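You operate a simulated robot arm through the tools that you are given. There is no shell and no other tool.

The job below is to be done with a simulated robot arm. You get a single attempt, and the scene is never put back.

## Task
Swing the magnifier away and wipe the light box with the blue pad.
Fine: lamp off before wiping; pad back, dimmer down to 0. What is to be rubbed or washed off counts as gone when no trace of it is left.
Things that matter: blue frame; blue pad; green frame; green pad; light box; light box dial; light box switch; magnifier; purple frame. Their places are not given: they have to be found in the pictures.

Only the result counts: the job must be done as asked and must still hold three seconds after the hand-in. Knocking over, shifting, dropping, spilling or breaking anything else fails it.

## Robot
A 7-joint arm with a fingered hand, fixed in place. Base frame: the origin is on the floor under the middle of its stand, x ahead of it, y to its left, z up; the work surface is at about z = 860. Lengths are in mm, angles in rad, forces in N, time in s.
With the tool pointing down near the work surface it reaches from about 360 to 840 mm from the base axis. Its first joint turns from -2.007 to 2.007 rad. Payload 5 kg.
The tool frame sits at the grasp point between the pads (the TCP): z along the fingers, y along the line on which they close. The tips reach 32 mm beyond it. The gripper opens to 160 mm; its body begins 89 mm behind the TCP. The gripper is a hand of 4 fingers: y runs from the thumb to the fingers, the wrist lies at [0, 0, -267] in the tool frame, and closing takes about 1.5 s.
Orientation is that of the tool frame in the base frame, as a unit quaternion [w, x, y, z]. With the fingers straight down and closing along the base's y, the tool's x points along the base's -x, its y along +y and its z along -z.

## Interface
- The arm moves only by the tool move_arm. Its argument "motion" is a list of rows, each a list of 7 numbers: the shift along the tool's x, y, z in mm, then the turn, a rotation vector about the tool's x, y, z in rad, then the closure, from 0 (fully open) to 1 (shut). In form: [[x, y, z, rx, ry, rz, grip], ...]. A call has 1 to 20 rows; each row shifts and turns the commanded pose from where the row before left it, along the tool's axes as they then stand. A row lasts 0.2 s, in which the tool goes at most 50 mm and 0.15 rad; a call with a longer step from one row to the next is refused whole, and so is a gripper value outside its range. Where a pose cannot be reached the arm comes as near as it can. A force on the tool above 40 N (or 10 N above the force at the start of the call, whichever is more), or a blocked arm, ends the call early, and 0.2 s more pass. Each finger travels about 108 mm/s and halts on what it meets, pressing with about 33 N; the grip force reading is that of the motor and also rises with nothing between the fingers. The clock runs only during rows and for 0.2 s after the last one: add rows that do not move to give the fingers time. It gives the time, the measured TCP pose, the force on the tool (base axes), the opening and the grip force at its end, in the units of the frame above (readings bear some noise), with the torque about the TCP (base axes, N m) and any sound that the robot's microphone picked up.
- Cameras (640 x 400 px; columns grow to the right, rows downward): "scene" is fixed at [400.2, -649.4, 1644]; the picture's right is [0.36, 0.93, 0.00], its down [0.76, -0.29, -0.58] and it looks along [-0.55, 0.21, -0.81] (base axes); focal length 214 px, centre (320, 200). "wrist" rides on the gripper at [80, -4, -114] in the tool frame; the picture's right is [0.05, 1.00, 0.00], its down [-0.82, 0.04, -0.58] and it looks along [-0.58, 0.03, 0.82] (tool axes); focal length 265 px, centre (320, 200).
- snapshot(camera): a new picture of that camera. It takes no simulated time.
- lift_body(by): slides the trunk up (or, below 0, down) by that many mm; the arm rides with it, the base frame stays. It gives what a move gives, with no picture.
- preshape(shape): the hand has 4 fingers and takes this shape, open, in about a second: jaw (thumb against the fingers, like two jaws); tri (thumb and two fingers); tip (a fingertip pinch); poke (one finger out to press); point (the index stretched); flat (the hand flat); cup (the hand cupped); fist (a fist). The gripper value then closes the fingers along that shape, each until it touches; the sizes above hold for jaw. It gives what a move gives, with no picture.
- measure_at(camera, pixels): there is no depth. For up to 12 entries [column, row, z] of the newest picture of that camera ("zoom" is the newest enlarged one), the place [x, y] in the base frame at which the ray of that pixel passes the height z, good to about 2 mm. It takes no simulated time.
- inspect(camera, box): a new picture of the part [left, top, right, bottom] of that camera's present view, enlarged. It takes no simulated time.
- job_done(): hands the job in; it is judged then, once.

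Leave the gripper open and the arm clear of the work at the hand-in unless told otherwise.

The tools are called after ">>>" as a command line: name --pt "numbers of a row" for each row, then --argument value for the rest, lists and objects as JSON in quotes. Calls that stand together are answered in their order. move_arm: Moves the arm, as the interface text tells. Its arguments: {"type":"object","properties":{"motion":{"type":"array"}},"required":["motion"]} The other tools are called the same way: lift_body (by) moves the trunk up or down; preshape (shape) gives the hand a shape; snapshot (camera) takes a picture; measure_at (camera, pixels) gives the place at which the rays of pixels pass given heights; inspect (camera, box) takes an enlarged picture of a part of a camera's view; job_done () hands the job in.

At the start:

```text
t: 0.0
tcp_pos: [47.4, -456.0, 1375.5]
orientation: [0.0, 0.001, 1.0, 0.001]
ft_force: [-0.2, 0.6, 0.4]
ft_torque: [-0.04, -0.01, 0.01]
finger_gap: 159.8
grip_force: 0.0
shape: jaw
trunk travel left (down, up): [-850.0, 140.0]
```

scene: 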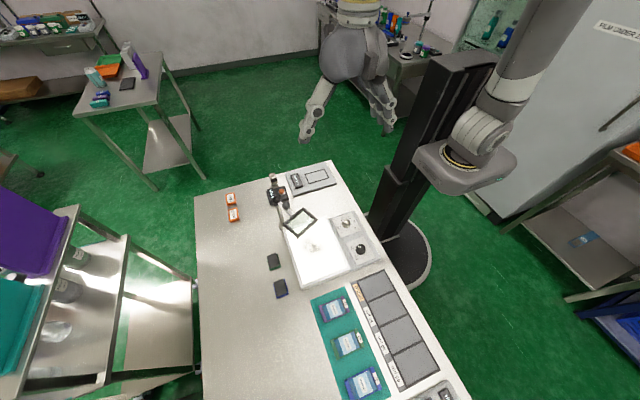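
wrist: 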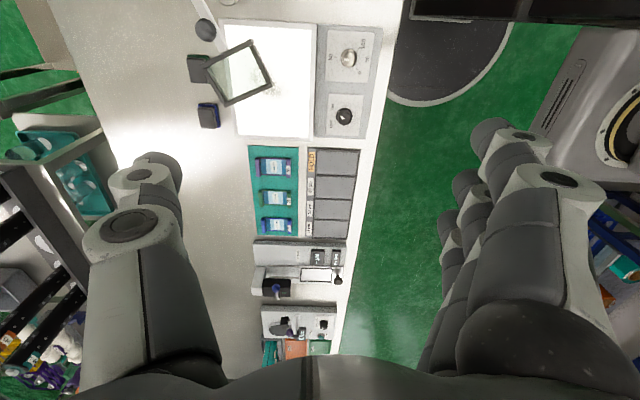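

I see a work table with a bright light box at about scene (318,250), a magnifier frame over it at (300,222), two dark pads at (274,262) and (281,289), and a panel with a switch and dial at (350,235). I'll enlarge these areas before doing anything.

>>> inspect --camera "scene" --box '[240, 160, 400, 300]'

>>> inspect --camera "wrist" --box '[180, 0, 400, 140]'

>>> inspect --camera "scene" --box '[290, 260, 470, 400]'

>>> inspect --camera "wrist" --box '[230, 130, 380, 370]'

```text
2.86 times, centred on (320, 230) of scene
```

zoom: 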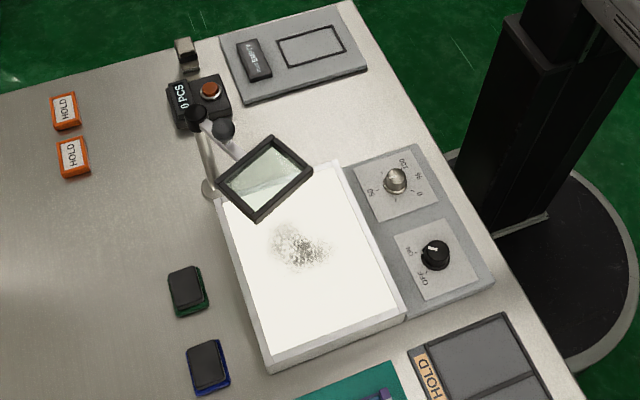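

```text
2.86 times, centred on (290, 70) of wrist
```

zoom: 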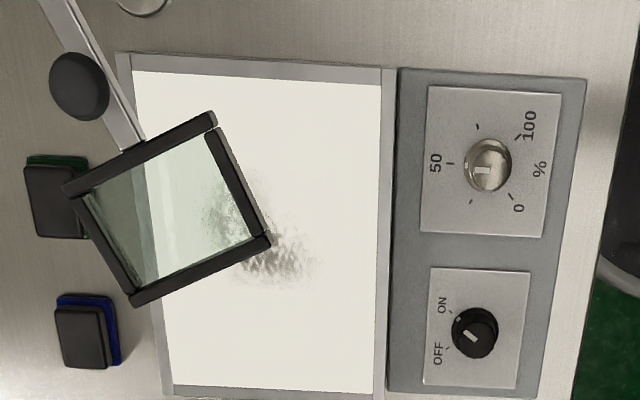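

```text
2.86 times, centred on (380, 330) of scene
```

zoom: 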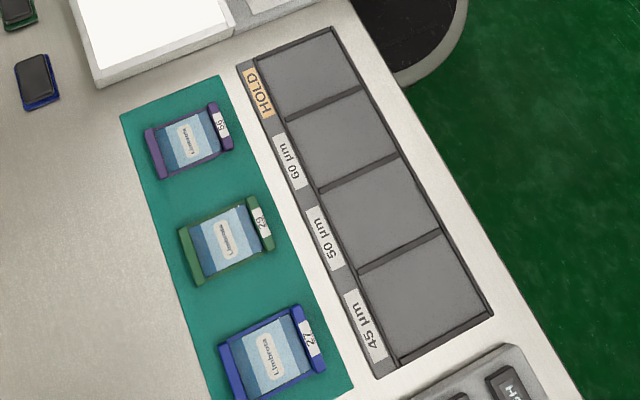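

```text
1.67 times, centred on (305, 250) of wrist
```

zoom: 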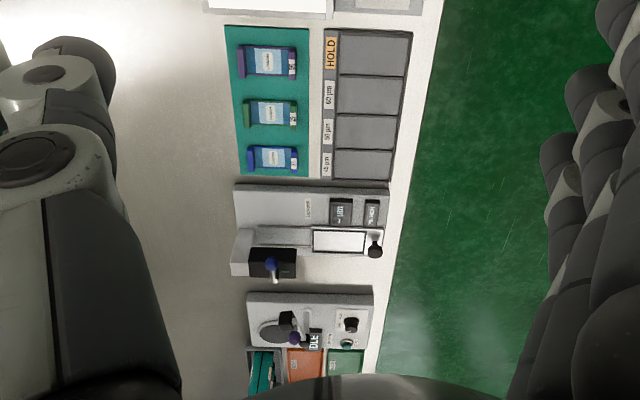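

The dial (0–100 %) and the rotary ON/OFF switch are on the grey panel. The blue-bottomed pad is at scene (281,289) and the green one at (274,262). The smudge on the box is partly under the magnifier. Next I'll measure key points from the scene picture at the table height and some guessed heights.

>>> measure_at --camera "scene" --pixels '[[281, 289, 860], [281, 289, 885], [274, 262, 860], [350, 223, 900], [361, 249, 900], [292, 228, 860], [306, 290, 860], [352, 269, 860], [315, 247, 890], [300, 222, 960], [335, 162, 860], [195, 200, 860]]'

>>> measure_at --camera "wrist" --pixels '[[208, 116, 885], [208, 116, 860], [348, 57, 900], [344, 116, 900], [236, 137, 890], [308, 137, 890], [313, 25, 890], [222, 20, 890], [240, 73, 960], [205, 29, 860], [205, 29, 1000]]'

```text
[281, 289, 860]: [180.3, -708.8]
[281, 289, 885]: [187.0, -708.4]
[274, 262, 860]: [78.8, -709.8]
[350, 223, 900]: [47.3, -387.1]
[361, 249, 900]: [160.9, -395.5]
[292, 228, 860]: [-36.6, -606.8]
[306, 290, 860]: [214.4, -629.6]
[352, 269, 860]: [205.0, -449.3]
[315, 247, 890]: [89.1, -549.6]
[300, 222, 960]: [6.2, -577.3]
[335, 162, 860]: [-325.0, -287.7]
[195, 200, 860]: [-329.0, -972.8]
```

```text
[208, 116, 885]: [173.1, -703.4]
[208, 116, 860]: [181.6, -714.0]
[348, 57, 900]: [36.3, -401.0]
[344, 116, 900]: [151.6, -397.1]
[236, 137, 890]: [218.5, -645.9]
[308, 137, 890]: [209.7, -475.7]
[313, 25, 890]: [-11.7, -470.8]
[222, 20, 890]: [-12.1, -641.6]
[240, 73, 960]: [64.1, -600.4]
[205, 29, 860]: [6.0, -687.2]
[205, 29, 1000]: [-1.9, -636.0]
```

My pixel reading was rough, so I'll enlarge the box and panel further in both cameras and measure from the zooms to triangulate heights. First the scene camera's view of the panel.

>>> inspect --camera "scene" --box '[320, 205, 384, 265]'

>>> measure_at --camera "zoom" --pixels '[[320, 200, 880]]'

>>> inspect --camera "wrist" --box '[310, 15, 390, 145]'

```text
6.67 times, centred on (352, 235) of scene
```

zoom: 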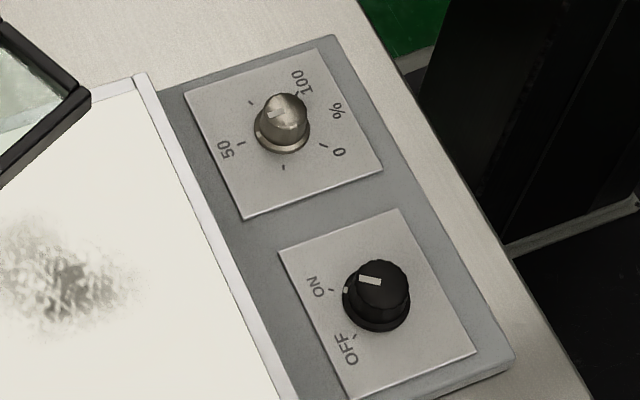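

```text
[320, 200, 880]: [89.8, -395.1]
```

```text
3.08 times, centred on (350, 80) of wrist
```

zoom: 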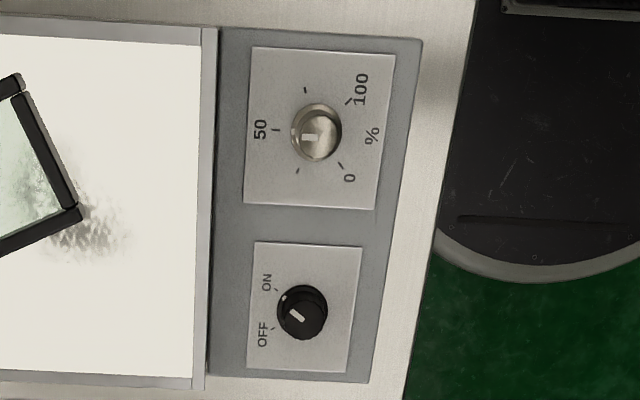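

Next I'll triangulate from matching features in both views: dial plate corners, switch plate corners, knob tops, and box edge corners.

>>> measure_at --camera "zoom" --pixels '[[251, 47, 880], [395, 55, 880], [374, 210, 880], [243, 202, 880], [255, 242, 880], [362, 247, 880], [345, 373, 880], [247, 367, 880], [323, 137, 900], [305, 316, 900], [201, 45, 880], [192, 378, 880]]'

>>> measure_at --camera "scene" --pixels '[[331.6, 218.8, 880], [351.7, 212.05, 880], [361.45, 230.2, 880], [340.9, 237.85, 880], [345.7, 242.5, 880], [364.15, 236.2, 880], [375.2, 257.9, 880], [356.0, 265.0, 880], [347.05, 221.2, 900], [361.45, 247.3, 900], [322.75, 216.1, 880]]'

```text
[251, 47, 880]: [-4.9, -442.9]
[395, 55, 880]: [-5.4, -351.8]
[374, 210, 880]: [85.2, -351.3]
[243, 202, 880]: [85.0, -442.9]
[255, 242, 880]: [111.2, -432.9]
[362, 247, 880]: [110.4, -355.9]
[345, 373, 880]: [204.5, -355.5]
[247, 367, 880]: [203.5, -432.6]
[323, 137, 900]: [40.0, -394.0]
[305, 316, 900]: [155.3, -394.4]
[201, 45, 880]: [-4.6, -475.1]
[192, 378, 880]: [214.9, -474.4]
```

```text
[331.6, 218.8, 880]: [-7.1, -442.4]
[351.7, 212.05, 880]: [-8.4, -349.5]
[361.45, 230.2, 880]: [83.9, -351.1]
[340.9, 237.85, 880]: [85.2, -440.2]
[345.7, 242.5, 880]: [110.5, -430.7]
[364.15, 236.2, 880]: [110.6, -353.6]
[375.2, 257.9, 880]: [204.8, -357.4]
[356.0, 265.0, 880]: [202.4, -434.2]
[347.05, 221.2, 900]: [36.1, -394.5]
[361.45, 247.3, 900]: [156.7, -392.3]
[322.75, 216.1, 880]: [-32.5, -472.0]
```

The panel plates agree at z ≈ 880: dial centre near (40,-397), switch centre near (157,-394). Now I'll look closely at the magnifier, its post, and the pads in both cameras.

>>> inspect --camera "scene" --box '[262, 165, 330, 245]'

>>> inspect --camera "wrist" --box '[180, 0, 280, 70]'

>>> inspect --camera "scene" --box '[255, 240, 360, 310]'

>>> inspect --camera "wrist" --box '[180, 60, 320, 150]'

```text
5.00 times, centred on (296, 205) of scene
```

zoom: 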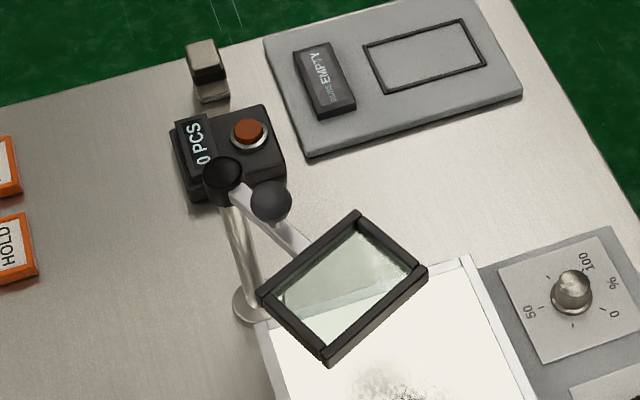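

```text
5.71 times, centred on (230, 35) of wrist
```

zoom: 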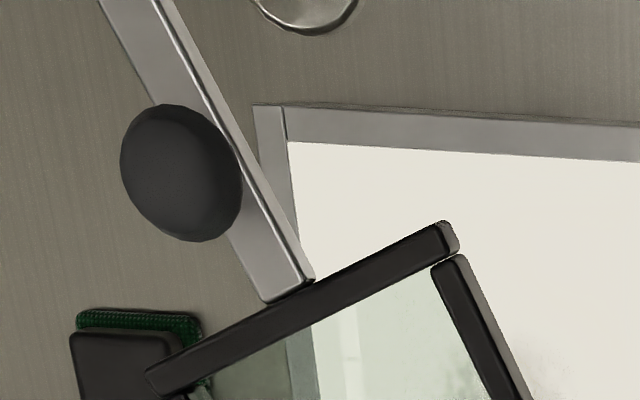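

```text
5.71 times, centred on (308, 275) of scene
```

zoom: 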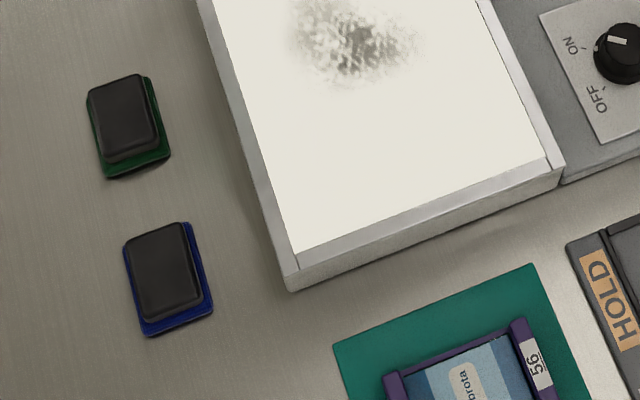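

```text
4.44 times, centred on (250, 105) of wrist
```

zoom: 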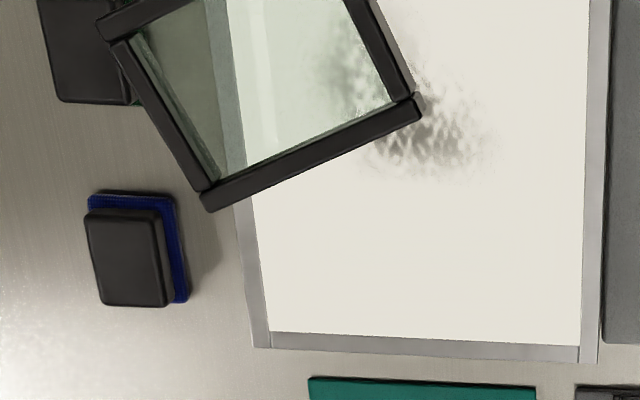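

I'll triangulate the magnifier parts: base disc scene (282.4,226), post top cap (276.4,200.6), ball handle scene (286,204.6) / wrist (205.8,30.1), and the frame corners in both views.

>>> measure_at --camera "scene" --pixels '[[282.4, 226, 860], [276.4, 200.6, 1000], [286, 205.4, 1000], [303.4, 207.4, 1000], [317.4, 218.4, 1000], [297.4, 237.8, 1000], [284.0, 224.6, 1000], [297.4, 237.8, 950], [303.4, 207.4, 950]]'

>>> measure_at --camera "wrist" --pixels '[[227.4, 0, 860], [205.8, 30.1, 1000], [309, 40, 1000], [308.5, 40, 950], [344, 84.5, 1000], [256.6, 40.5, 1000], [271.5, 84, 1000], [225.6, 107.3, 1000], [201.6, 66.5, 1000], [271.5, 84, 950], [225.6, 107.3, 950]]'

```text
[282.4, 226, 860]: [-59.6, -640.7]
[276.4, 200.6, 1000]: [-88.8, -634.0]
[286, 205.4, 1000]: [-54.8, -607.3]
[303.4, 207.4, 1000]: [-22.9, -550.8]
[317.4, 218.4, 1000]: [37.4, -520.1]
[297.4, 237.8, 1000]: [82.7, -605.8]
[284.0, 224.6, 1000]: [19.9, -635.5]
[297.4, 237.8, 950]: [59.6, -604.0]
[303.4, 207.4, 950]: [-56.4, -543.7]
```

```text
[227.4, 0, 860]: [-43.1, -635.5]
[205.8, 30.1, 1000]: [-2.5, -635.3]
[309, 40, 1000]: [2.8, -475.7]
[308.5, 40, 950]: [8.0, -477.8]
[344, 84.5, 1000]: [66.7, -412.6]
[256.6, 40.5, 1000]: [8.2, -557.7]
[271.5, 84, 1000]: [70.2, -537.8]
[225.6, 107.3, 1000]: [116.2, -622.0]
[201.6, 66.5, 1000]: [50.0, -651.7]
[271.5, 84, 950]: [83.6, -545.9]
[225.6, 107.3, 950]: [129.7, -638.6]
```

Triangulated results so far:
- Post near (-58,-638).
- Arm and frame top at z ≈ 1041.
- Ball handle at (-7,-612,1067).
- Frame centre near (53,-582).

Before moving I want to see what the hand shapes look like, so I'll try "tip" up here in free space and look through the wrist camera.

>>> preshape --shape "tip"

>>> snapshot --camera "wrist"

>>> inspect --camera "scene" --box '[280, 0, 460, 170]'

```text
t: 0.9
tcp_pos: [47.4, -455.9, 1375.7]
orientation: [-0.001, 0.0, 1.0, 0.0]
ft_force: [0.1, 0.0, -0.3]
ft_torque: [-0.01, -0.03, 0.0]
finger_gap: 159.9
grip_force: 0.1
shape: tip
trunk travel left (down, up): [-850.0, 140.0]
```

```text
taken
```

wrist: 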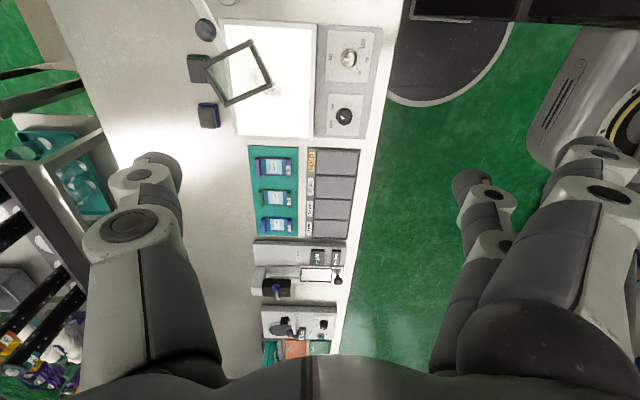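

```text
2.35 times, centred on (370, 85) of scene
```

zoom: 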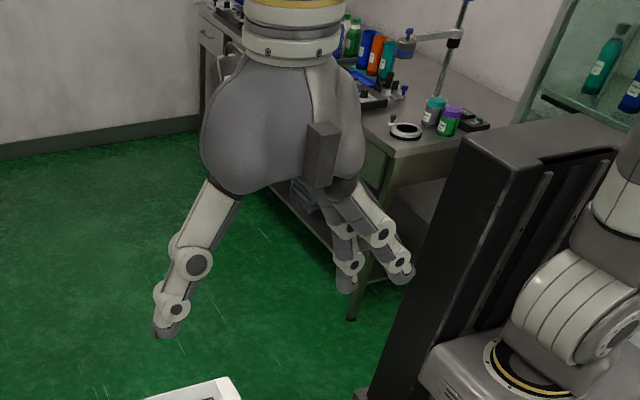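

In "tip" one finger stays opposite the thumb and the others draw back. I'll close it fully in free air to see where the tips meet.

>>> move_arm --pt "0 0 0 0 0 0 1" --pt "0 0 0 0 0 0 1" --pt "0 0 0 0 0 0 1" --pt "0 0 0 0 0 0 1" --pt "0 0 0 0 0 0 1" --pt "0 0 0 0 0 0 1" --pt "0 0 0 0 0 0 1" --pt "0 0 0 0 0 0 1"

>>> snapshot --camera "wrist"

>>> inspect --camera "scene" --box '[280, 0, 460, 170]'

```text
t: 2.7
tcp_pos: [47.7, -456.6, 1376.0]
orientation: [0.0, -0.001, 1.0, 0.0]
ft_force: [-0.4, -0.9, 0.6]
ft_torque: [0.03, -0.01, 0.0]
finger_gap: 0.3
grip_force: 32.8
shape: tip
trunk travel left (down, up): [-850.0, 140.0]
```

```text
taken
```

wrist: 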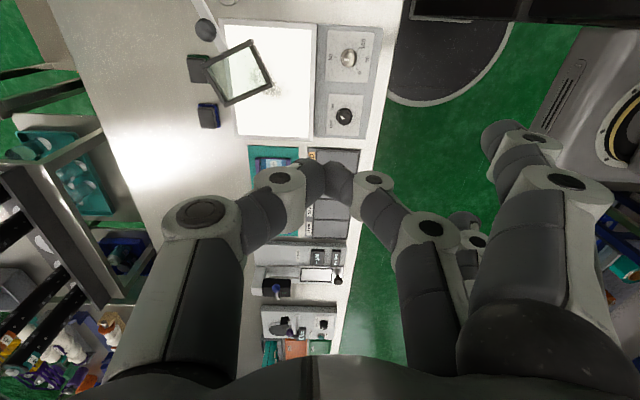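

```text
2.35 times, centred on (370, 85) of scene
```

zoom: 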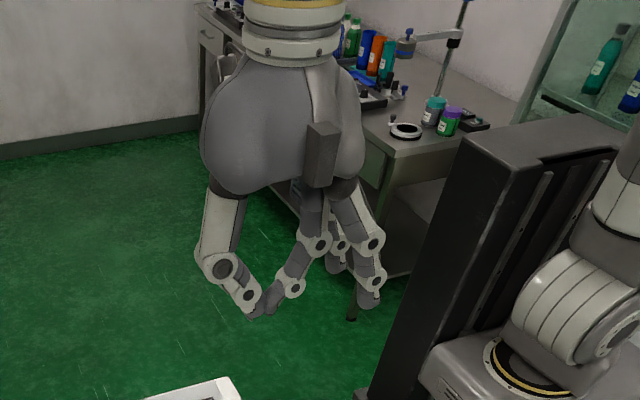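

In "tip", the thumb and index meet at about wrist pixel (325,180), which is near the TCP, while the two other fingers stay out on the +y side. I'll check "tri" in the same way.

>>> preshape --shape "tri"

>>> move_arm --pt "0 0 0 0 0 0 1" --pt "0 0 0 0 0 0 1" --pt "0 0 0 0 0 0 1" --pt "0 0 0 0 0 0 1" --pt "0 0 0 0 0 0 1" --pt "0 0 0 0 0 0 1" --pt "0 0 0 0 0 0 1" --pt "0 0 0 0 0 0 1"

>>> snapshot --camera "wrist"

>>> inspect --camera "scene" --box '[280, 0, 460, 170]'

```text
t: 3.6
tcp_pos: [47.7, -457.1, 1375.8]
orientation: [0.001, -0.001, 1.0, 0.0]
ft_force: [-0.2, -0.4, 0.2]
ft_torque: [-0.01, 0.03, 0.02]
finger_gap: 160.1
grip_force: 0.0
shape: tri
trunk travel left (down, up): [-850.0, 140.0]
```

```text
t: 5.4
tcp_pos: [46.4, -455.5, 1374.8]
orientation: [0.001, -0.001, 1.0, -0.001]
ft_force: [1.4, -0.1, -0.7]
ft_torque: [0.02, -0.02, -0.01]
finger_gap: 0.0
grip_force: 33.0
shape: tri
trunk travel left (down, up): [-850.0, 140.0]
```

```text
taken
```

wrist: 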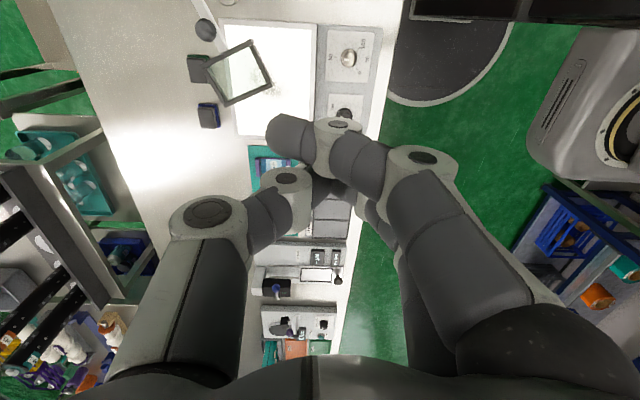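

```text
2.35 times, centred on (370, 85) of scene
```

zoom: 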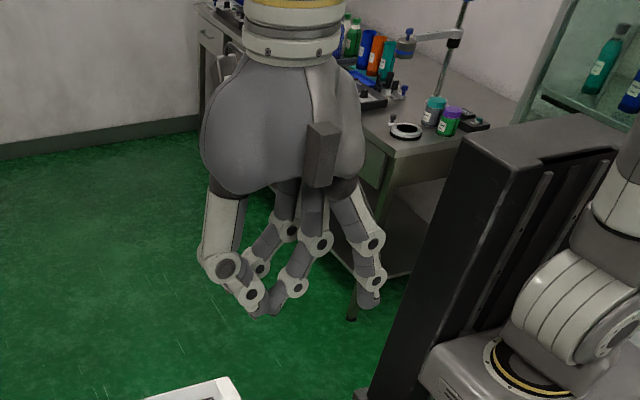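

In "tri" the thumb meets two fingers and one stays out. I'll measure how low the pinch point and the extended finger reach relative to the TCP, from this zoomed scene view.

>>> measure_at --camera "zoom" --pixels '[[260, 316, 1340], [260, 316, 1350], [260, 316, 1360], [368, 306, 1330], [368, 306, 1340], [368, 306, 1350], [368, 306, 1360]]'

>>> preshape --shape "poke"

>>> snapshot --camera "wrist"

>>> inspect --camera "scene" --box '[280, 0, 460, 170]'

```text
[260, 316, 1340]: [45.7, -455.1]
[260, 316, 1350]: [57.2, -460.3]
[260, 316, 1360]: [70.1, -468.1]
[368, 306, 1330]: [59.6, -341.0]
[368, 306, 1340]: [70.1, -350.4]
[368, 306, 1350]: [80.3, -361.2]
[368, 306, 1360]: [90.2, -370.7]
```

```text
t: 6.3
tcp_pos: [46.9, -456.4, 1375.3]
orientation: [0.001, 0.0, 1.0, 0.001]
ft_force: [-0.3, -0.1, -0.1]
ft_torque: [0.03, -0.01, -0.01]
finger_gap: 0.0
grip_force: 0.0
shape: poke
trunk travel left (down, up): [-850.0, 140.0]
```

```text
taken
```

wrist: 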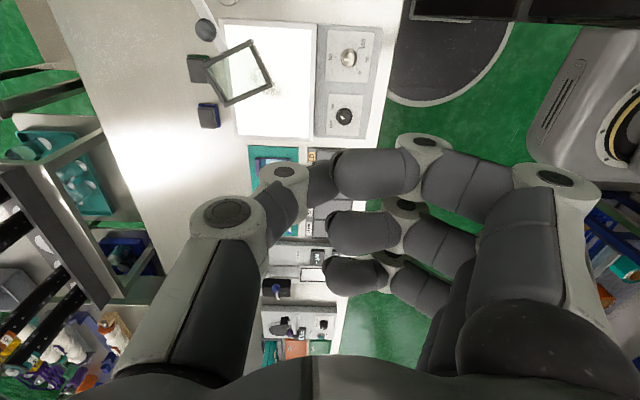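

```text
2.35 times, centred on (370, 85) of scene
```

zoom: 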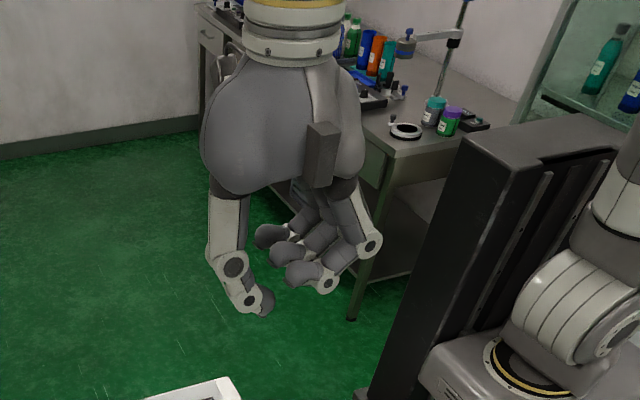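

The pinch tips reach about 34 mm beyond the TCP, and the extended fingers reach less far. "Poke" uses the thumb. For pushing the magnifier I'd like one straight finger, so I'll look at "point".

>>> preshape --shape "point"

>>> snapshot --camera "wrist"

>>> inspect --camera "scene" --box '[280, 0, 460, 170]'

```text
t: 7.2
tcp_pos: [47.8, -455.9, 1375.8]
orientation: [0.0, 0.0, 1.0, 0.0]
ft_force: [0.4, 0.4, 0.4]
ft_torque: [-0.03, -0.03, 0.02]
finger_gap: 152.5
grip_force: 0.1
shape: point
trunk travel left (down, up): [-850.0, 140.0]
```

```text
taken
```

wrist: 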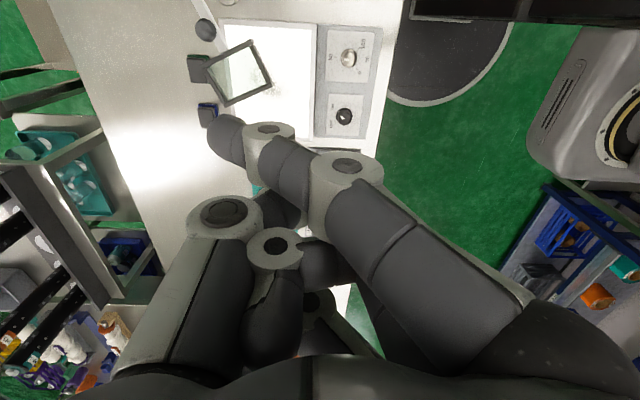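

```text
2.35 times, centred on (370, 85) of scene
```

zoom: 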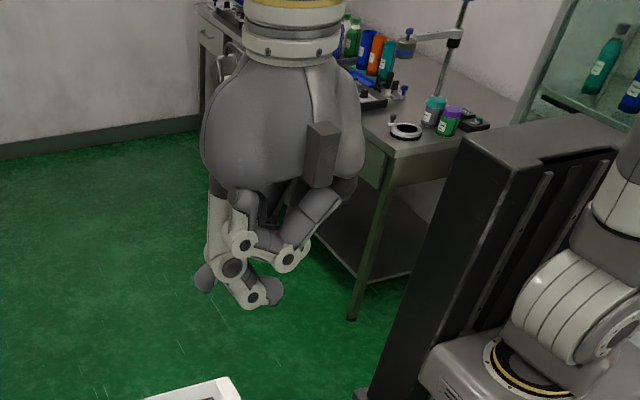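

"Point" crosses in front of the thumb, so it isn't suited. I'll use "tip" to pinch the ball handle, since the ball can turn in the pinch, and carry it round the post in an arc. First I'll preshape "tip" and move to above the ball at about z = 1200.

>>> preshape --shape "tip"

>>> move_arm --pt "6.8 -19.45 22 0 0 0 0" --pt "6.8 -19.45 22 0 0 0 0" --pt "6.8 -19.45 22 0 0 0 0" --pt "6.8 -19.45 22 0 0 0 0" --pt "6.8 -19.45 22 0 0 0 0" --pt "6.8 -19.45 22 0 0 0 0" --pt "6.8 -19.45 22 0 0 0 0" --pt "6.8 -19.45 22 0 0 0 0"

>>> snapshot --camera "wrist"

>>> snapshot --camera "scene"

```text
t: 8.1
tcp_pos: [47.4, -455.5, 1375.7]
orientation: [0.001, 0.0, 1.0, 0.0]
ft_force: [0.3, -0.9, -0.1]
ft_torque: [0.01, -0.02, 0.01]
finger_gap: 159.9
grip_force: 0.1
shape: tip
trunk travel left (down, up): [-850.0, 140.0]
```

```text
t: 9.9
tcp_pos: [-7.2, -613.3, 1199.9]
orientation: [-0.001, 0.001, 1.0, 0.0]
ft_force: [0.0, -0.3, -1.0]
ft_torque: [0.02, -0.02, 0.05]
finger_gap: 159.9
grip_force: 0.1
shape: tip
trunk travel left (down, up): [-850.0, 140.0]
```

```text
taken
```

wrist: 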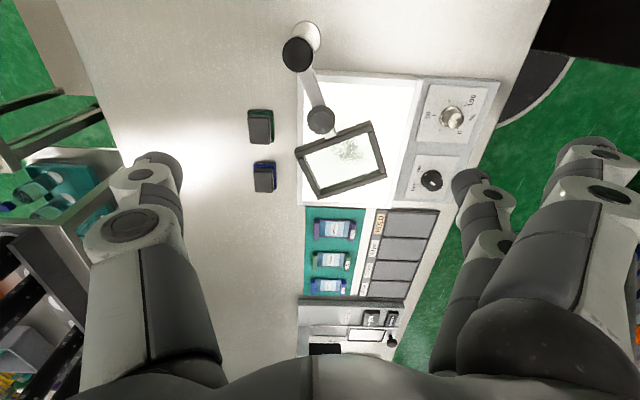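

```text
taken
```

scene: 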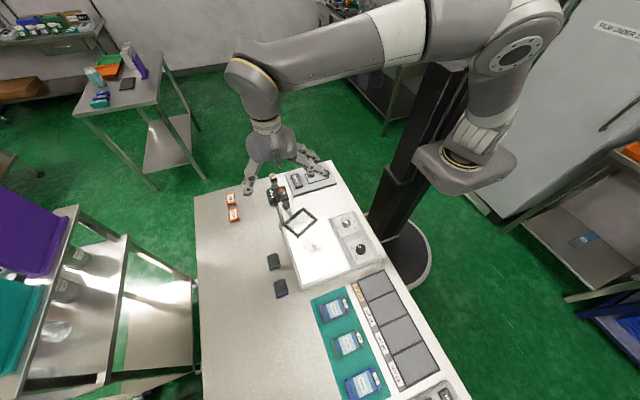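

I have a clear view from above now: ball at wrist (320,119), post cap at (299,54), frame at (340,158). I'll measure these.

>>> measure_at --camera "wrist" --pixels '[[320, 119, 1067], [299, 54, 1055], [299, 54, 1070], [310, 36, 860], [296, 153, 1041], [372, 121, 1041], [386, 175, 1041], [317, 197, 1041], [350, 150, 895], [263, 126, 880], [264, 176, 880]]'

>>> inspect --camera "wrist" --box '[260, 10, 420, 210]'

```text
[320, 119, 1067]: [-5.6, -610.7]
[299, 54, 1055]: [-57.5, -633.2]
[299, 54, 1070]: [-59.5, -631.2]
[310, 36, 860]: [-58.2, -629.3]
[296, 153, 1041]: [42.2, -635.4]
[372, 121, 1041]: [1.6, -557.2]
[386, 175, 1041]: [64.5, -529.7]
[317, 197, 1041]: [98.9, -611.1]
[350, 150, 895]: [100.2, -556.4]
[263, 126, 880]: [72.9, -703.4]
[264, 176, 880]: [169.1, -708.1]
```

```text
2.00 times, centred on (340, 110) of wrist
```

zoom: 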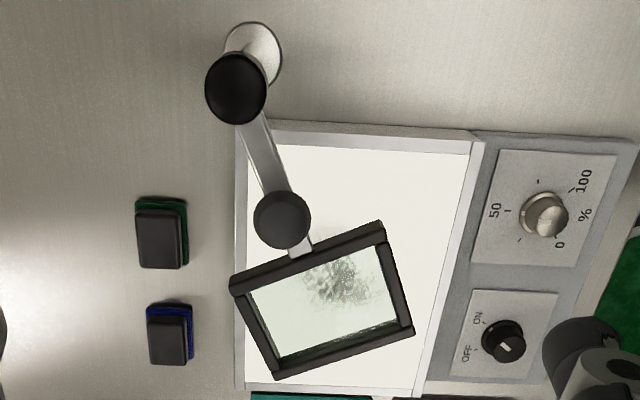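

Refined: ball (-5.6,-611,1067), post axis near (-58,-634). The light box lies under the frame. I'll descend to z ≈ 1087 around the ball with the fingers open; their tips at about 1055 stay above the frame top at 1041.

>>> move_arm --pt "-0.4 0.5 28 0 0 0 0" --pt "-0.4 0.5 28 0 0 0 0" --pt "-0.4 0.5 28 0 0 0 0" --pt "-0.4 0.5 14 0 0 0 0" --pt "0 0 14 0 0 0 0" --pt "0 0 0 0 0 0 0"

>>> snapshot --camera "wrist"

>>> inspect --camera "scene" --box '[230, 130, 350, 250]'

```text
t: 11.3
tcp_pos: [-4.8, -610.9, 1087.2]
orientation: [0.0, 0.0, 1.0, 0.0]
ft_force: [0.1, -0.1, 0.0]
ft_torque: [0.0, -0.04, 0.0]
finger_gap: 160.0
grip_force: 0.1
shape: tip
trunk travel left (down, up): [-850.0, 140.0]
```

```text
taken
```

wrist: 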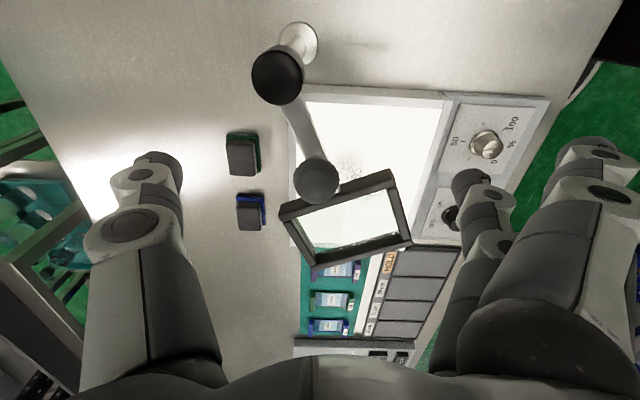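

```text
3.33 times, centred on (290, 190) of scene
```

zoom: 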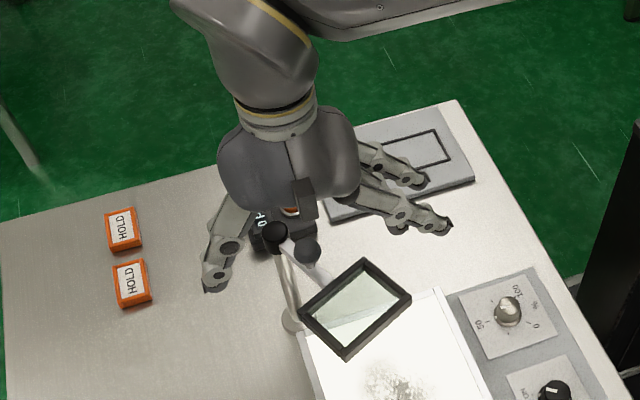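

The ball is at wrist (316,180), exactly where a point 20 mm below the TCP should appear. Closing the pinch on it.

>>> move_arm --pt "0 -1 0 0 0 0 0.5" --pt "0 -1 0 0 0 0 0.8" --pt "0 0 0 0 0 0 0.8" --pt "0 0 0 0 0 0 1" --pt "0 0 0 0 0 0 1" --pt "0 0 0 0 0 0 1" --pt "0 0 0 0 0 0 1" --pt "0 0 0 0 0 0 1"

>>> snapshot --camera "wrist"

>>> inspect --camera "scene" --box '[230, 130, 350, 250]'

```text
t: 13.1
tcp_pos: [-4.1, -613.3, 1086.9]
orientation: [0.0, 0.002, 1.0, 0.001]
ft_force: [-0.1, 1.1, -5.9]
ft_torque: [0.04, -0.02, 0.02]
finger_gap: 21.4
grip_force: 32.7
shape: tip
trunk travel left (down, up): [-850.0, 140.0]
```

```text
taken
```

wrist: 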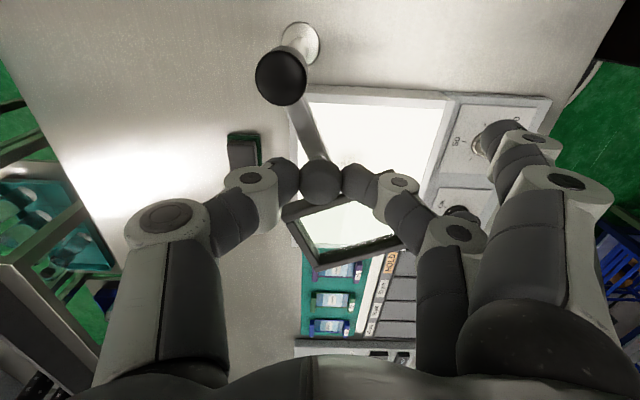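

```text
3.33 times, centred on (290, 190) of scene
```

zoom: 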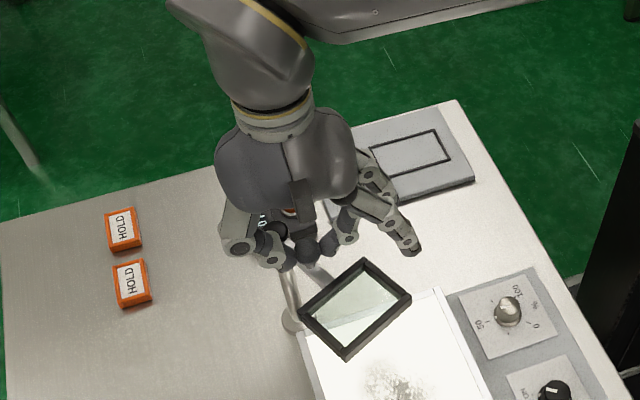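

The ball is pinched (gap 21 mm). I'll start the clockwise arc around the post with small steps, about 36° first, and watch the forces.

>>> move_arm --pt "-1.8 -5.8 0 0 0 0 1" --pt "-1.3 -5.9 0 0 0 0 1" --pt "-0.6 -6 0 0 0 0 1" --pt "0 -6 0 0 0 0 1" --pt "0.6 -6 0 0 0 0 1" --pt "1.3 -5.9 0 0 0 0 1"

>>> snapshot --camera "wrist"

>>> inspect --camera "scene" --box '[230, 130, 350, 250]'

```text
t: 14.2
tcp_pos: [-5.4, -628.0, 1089.1]
orientation: [-0.001, 0.004, 1.0, 0.004]
ft_force: [-0.9, 29.7, 12.9]
ft_torque: [1.02, 0.06, 0.08]
finger_gap: 25.5
grip_force: 33.2
shape: tip
trunk travel left (down, up): [-850.0, 140.0]
stopped in row 5: the force on the tool passed its limit at 42 N (the readings are from after the stop); the commanded pose is now the measured one
```

```text
taken
```

wrist: 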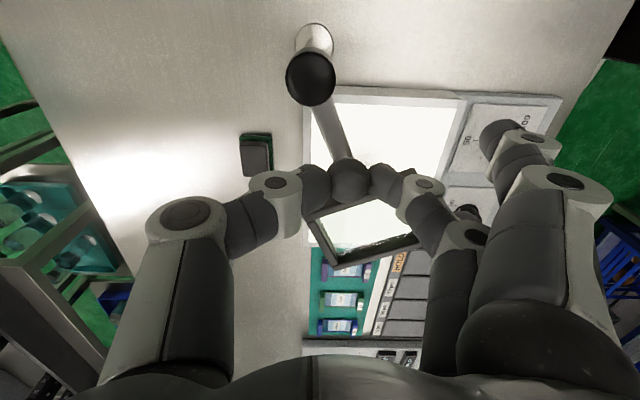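

```text
3.33 times, centred on (290, 190) of scene
```

zoom: 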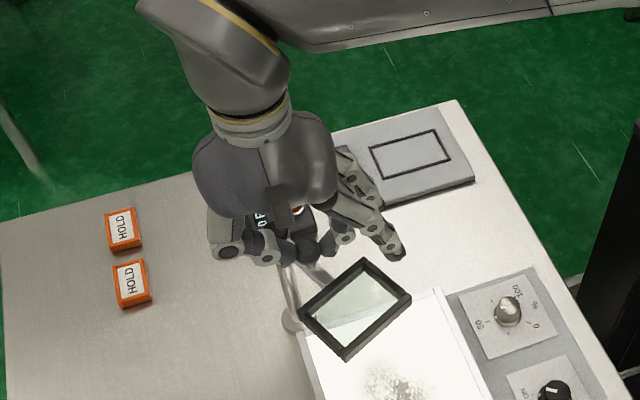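

The magnifier frame hasn't moved in the scene view, and the ball resisted with 42 N. So clockwise is against a stop, or it's very stiff. I'll return to the ball's position and try the other way round, counter-clockwise.

>>> move_arm --pt "0 5 0.5 0 0 0 1" --pt "0 5 0.5 0 0 0 1" --pt "0 5 0.5 0 0 0 1" --pt "2.7 5.3 0 0 0 0 1" --pt "3.3 5.1 0 0 0 0 1" --pt "3.8 4.7 0 0 0 0 1"

>>> snapshot --camera "wrist"

>>> inspect --camera "scene" --box '[230, 130, 350, 250]'

```text
t: 15.4
tcp_pos: [-7.7, -613.2, 1090.5]
orientation: [0.0, -0.001, 1.0, -0.004]
ft_force: [3.2, -5.3, 17.2]
ft_torque: [-0.35, -0.03, 0.24]
finger_gap: 23.6
grip_force: 32.8
shape: tip
trunk travel left (down, up): [-850.0, 140.0]
stopped in row 6: the force on the tool passed its limit at 44 N (the readings are from after the stop); the commanded pose is now the measured one
```

```text
taken
```

wrist: 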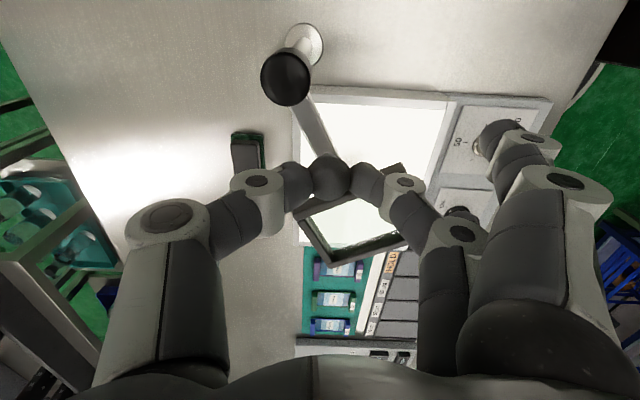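

```text
3.33 times, centred on (290, 190) of scene
```

zoom: 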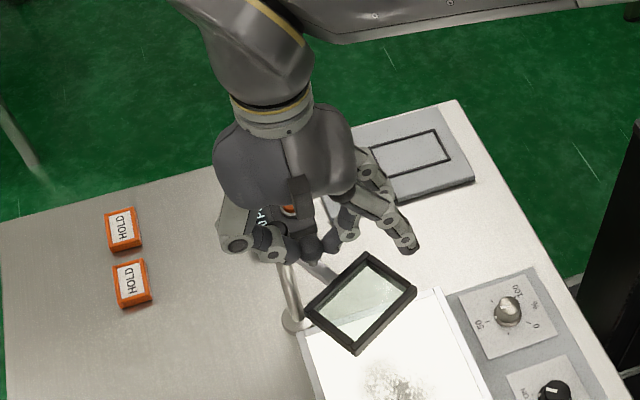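

The frame did move a little counter-clockwise (scene zoom centre went from (355,310) to (360,303)). So that's the free direction, but the hinge is stiff and the ball's lever is short. Pushing on the frame itself gives more than twice the lever. I'll release the ball, rise and look again.

>>> move_arm --pt "0 0 0 0 0 0 0.5" --pt "0 0 0 0 0 0 0" --pt "0 0 0 0 0 0 0" --pt "0 0 0 0 0 0 0" --pt "0 0 0 0 0 0 0" --pt "0 0 0 0 0 0 0" --pt "0 0 0 0 0 0 0" --pt "0 0 -25 0 0 0 0" --pt "0 0 -30 0 0 0 0" --pt "0 0 -30 0 0 0 0" --pt "0 0 -25 0 0 0 0"

>>> snapshot --camera "wrist"

>>> inspect --camera "wrist" --box '[260, 10, 420, 210]'

```text
t: 17.8
tcp_pos: [-7.6, -610.6, 1197.9]
orientation: [0.0, 0.0, 1.0, -0.001]
ft_force: [0.3, 0.5, -0.2]
ft_torque: [-0.01, 0.0, 0.03]
finger_gap: 159.5
grip_force: 0.1
shape: tip
trunk travel left (down, up): [-850.0, 140.0]
```

```text
taken
```

wrist: 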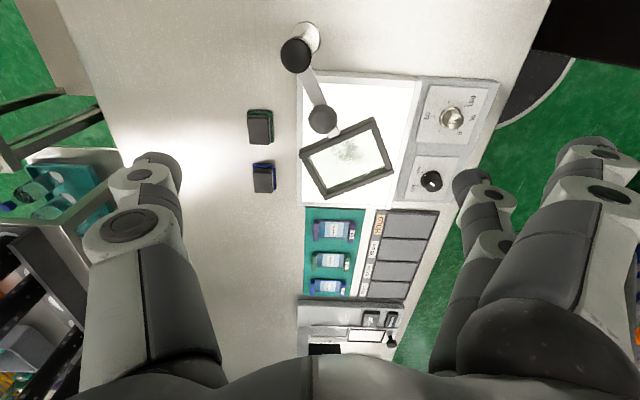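

```text
2.00 times, centred on (340, 110) of wrist
```

zoom: 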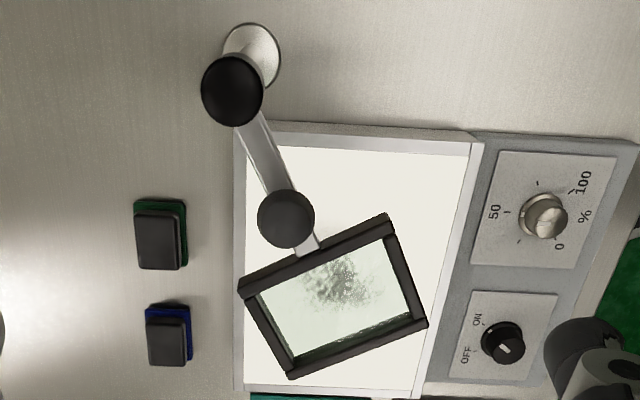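

The magnifier has turned a few degrees counter-clockwise. I'll measure the frame corners again, plus the ball, cap and disc.

>>> measure_at --camera "zoom" --pixels '[[238, 282, 1041], [390, 213, 1041], [427, 324, 1041], [292, 378, 1041], [285, 218, 1067], [232, 90, 1055], [252, 54, 860], [262, 135, 1036], [240, 143, 1036], [157, 240, 885], [167, 343, 885]]'

```text
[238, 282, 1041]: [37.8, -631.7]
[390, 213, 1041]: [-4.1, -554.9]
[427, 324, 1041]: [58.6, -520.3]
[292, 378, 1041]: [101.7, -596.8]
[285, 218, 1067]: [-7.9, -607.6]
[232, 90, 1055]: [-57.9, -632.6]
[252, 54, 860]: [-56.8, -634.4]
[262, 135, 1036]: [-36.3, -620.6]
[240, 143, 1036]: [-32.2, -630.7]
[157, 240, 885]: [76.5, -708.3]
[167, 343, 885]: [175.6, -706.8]
```

Frame centre is (48,-576), bar angle 28.8°, post (-57,-634). I'll turn the tool by +28.8° so the closing axis lies across the frame. Then I'll move over its centre and descend, with the open hand straddling the frame: thumb on the far side, fingers on the near side, no squeezing.

>>> move_arm --pt "0 0 0 0 0 -0.126 0" --pt "0 0 0 0 0 -0.126 0" --pt "0 0 0 0 0 -0.126 0" --pt "0 0 0 0 0 -0.125 0" --pt "-24.5 1.1 0 0 0 0 0" --pt "-24.5 1.1 0 0 0 0 0" --pt "-24.4 1.1 0 0 0 0 0" --pt "0 0 30 0 0 0 0" --pt "0 0 30 0 0 0 0" --pt "0 0 20 0 0 0 0" --pt "0 0 0 0 0 0 0"

>>> snapshot --camera "wrist"

>>> inspect --camera "scene" --box '[230, 130, 370, 270]'

```text
t: 20.2
tcp_pos: [53.6, -571.8, 1119.2]
orientation: [0.0, -0.249, 0.969, -0.001]
ft_force: [-1.2, 0.0, -0.6]
ft_torque: [0.01, 0.01, 0.01]
finger_gap: 159.8
grip_force: 0.0
shape: tip
trunk travel left (down, up): [-850.0, 140.0]
```

```text
taken
```

wrist: 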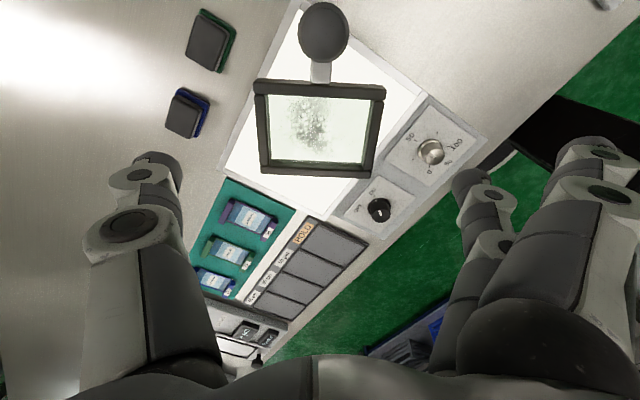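

```text
2.86 times, centred on (300, 200) of scene
```

zoom: 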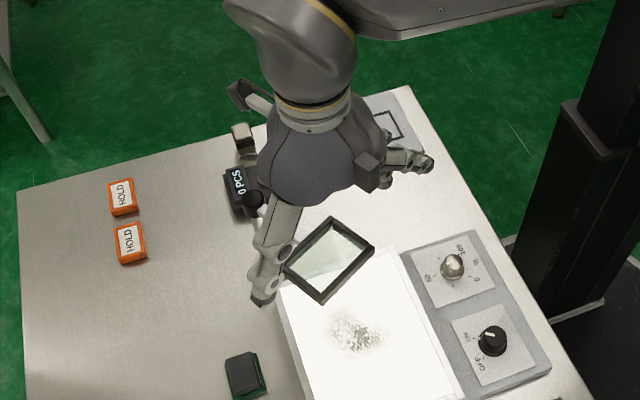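

The frame is square in the wrist view at (320,130). I'll descend 75 mm so the thumb and finger tips pass about 30 mm below the frame top on either side of it.

>>> move_arm --pt "0 0 25 0 0 0 0" --pt "0 0 25 0 0 0 0" --pt "0 0 25 0 0 0 0" --pt "0 0 0 0 0 0 0"

>>> snapshot --camera "wrist"

>>> inspect --camera "scene" --box '[230, 130, 370, 270]'

```text
t: 21.2
tcp_pos: [55.7, -574.1, 1043.2]
orientation: [0.0, -0.249, 0.969, -0.001]
ft_force: [-0.1, 0.3, 0.1]
ft_torque: [-0.01, 0.02, 0.04]
finger_gap: 160.0
grip_force: 0.0
shape: tip
trunk travel left (down, up): [-850.0, 140.0]
```

```text
taken
```

wrist: 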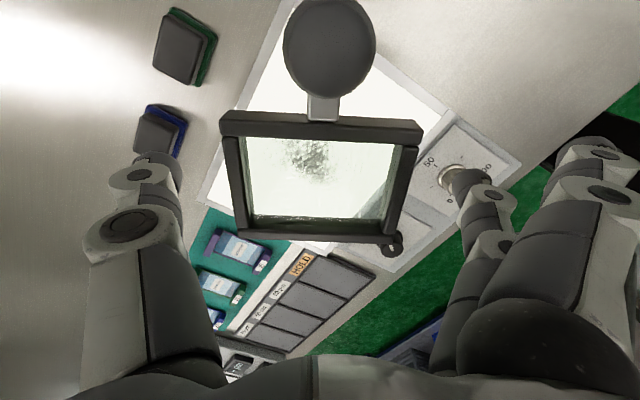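

```text
2.86 times, centred on (300, 200) of scene
```

zoom: 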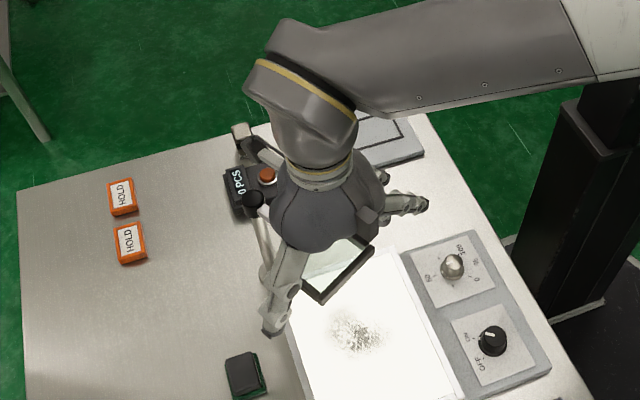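

The hand straddles the frame without touching it. I'll move sideways until the thumb meets the far frame edge (about 38 mm), then sweep a first bit of the arc.

>>> move_arm --pt "0 10 0 0 0 0 0" --pt "0 10 0 0 0 0 0" --pt "0 8 0 0 0 0 0" --pt "0 6 0 0 0 0 0" --pt "0 5 0 0 0 0 0" --pt "0.2 6 0 0 0 -0.05 0" --pt "0.2 6 0 0 0 -0.05 0" --pt "0.2 6 0 0 0 -0.05 0" --pt "0.2 6 0 0 0 -0.05 0"

>>> snapshot --camera "wrist"

>>> inspect --camera "scene" --box '[230, 130, 370, 270]'

```text
t: 23.2
tcp_pos: [22.7, -519.8, 1042.2]
orientation: [-0.001, -0.345, 0.939, -0.002]
ft_force: [0.4, -0.4, -0.2]
ft_torque: [0.02, -0.03, -0.03]
finger_gap: 159.7
grip_force: 0.0
shape: tip
trunk travel left (down, up): [-850.0, 140.0]
```

```text
taken
```

wrist: 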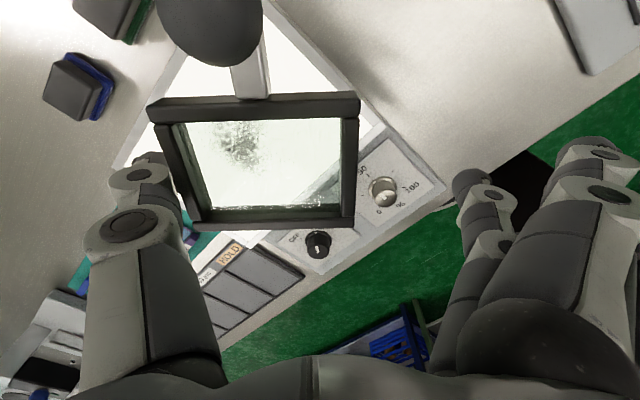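

```text
2.86 times, centred on (300, 200) of scene
```

zoom: 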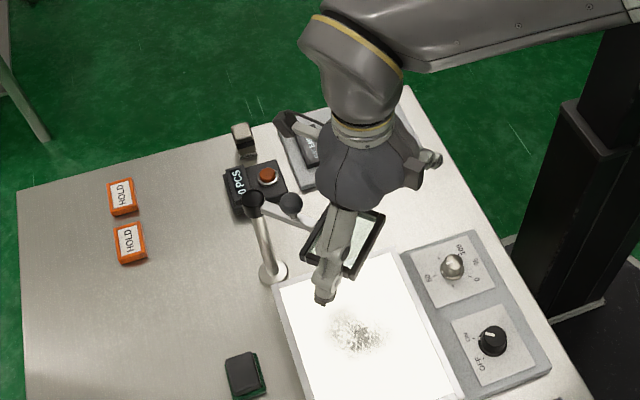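

The thumb is pushing the frame and it turns freely now; it has moved to about 41° with almost no residual force. I'll continue the arc about the post as a rigid rotation of the hand, 0.08 rad per row.

>>> move_arm --pt "3.23 10.64 0 0 0 -0.08 0" --pt "3.23 10.64 0 0 0 -0.08 0" --pt "3.23 10.64 0 0 0 -0.08 0" --pt "3.23 10.64 0 0 0 -0.08 0" --pt "3.23 10.64 0 0 0 -0.08 0" --pt "3.23 10.64 0 0 0 -0.08 0" --pt "3.23 10.64 0 0 0 -0.08 0" --pt "3.23 10.64 0 0 0 -0.08 0"

>>> snapshot --camera "wrist"

>>> inspect --camera "scene" --box '[230, 130, 370, 270]'

```text
t: 25.0
tcp_pos: [-59.9, -494.8, 1042.0]
orientation: [-0.001, -0.622, 0.783, 0.0]
ft_force: [0.4, -0.1, 0.8]
ft_torque: [0.01, 0.0, -0.01]
finger_gap: 159.8
grip_force: 0.1
shape: tip
trunk travel left (down, up): [-850.0, 140.0]
```

```text
taken
```

wrist: 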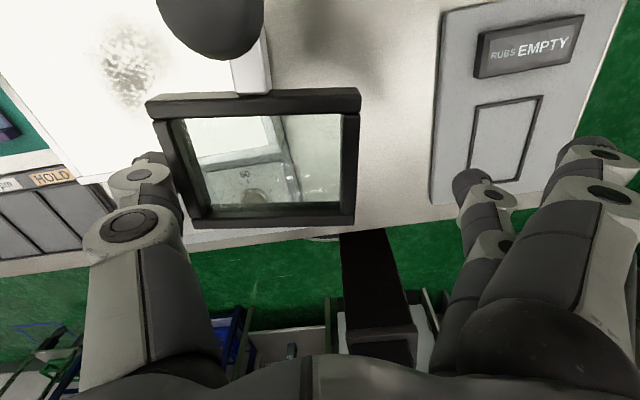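

```text
2.86 times, centred on (300, 200) of scene
```

zoom: 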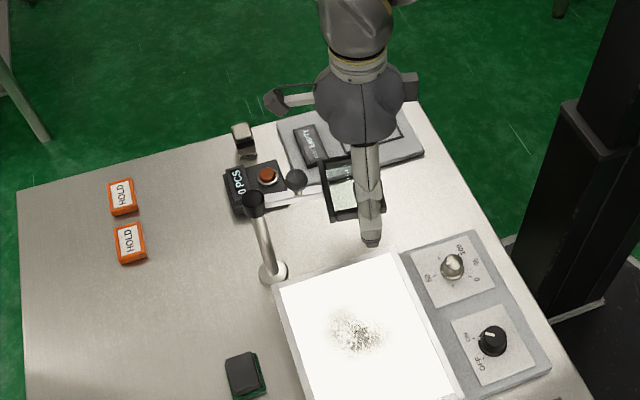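

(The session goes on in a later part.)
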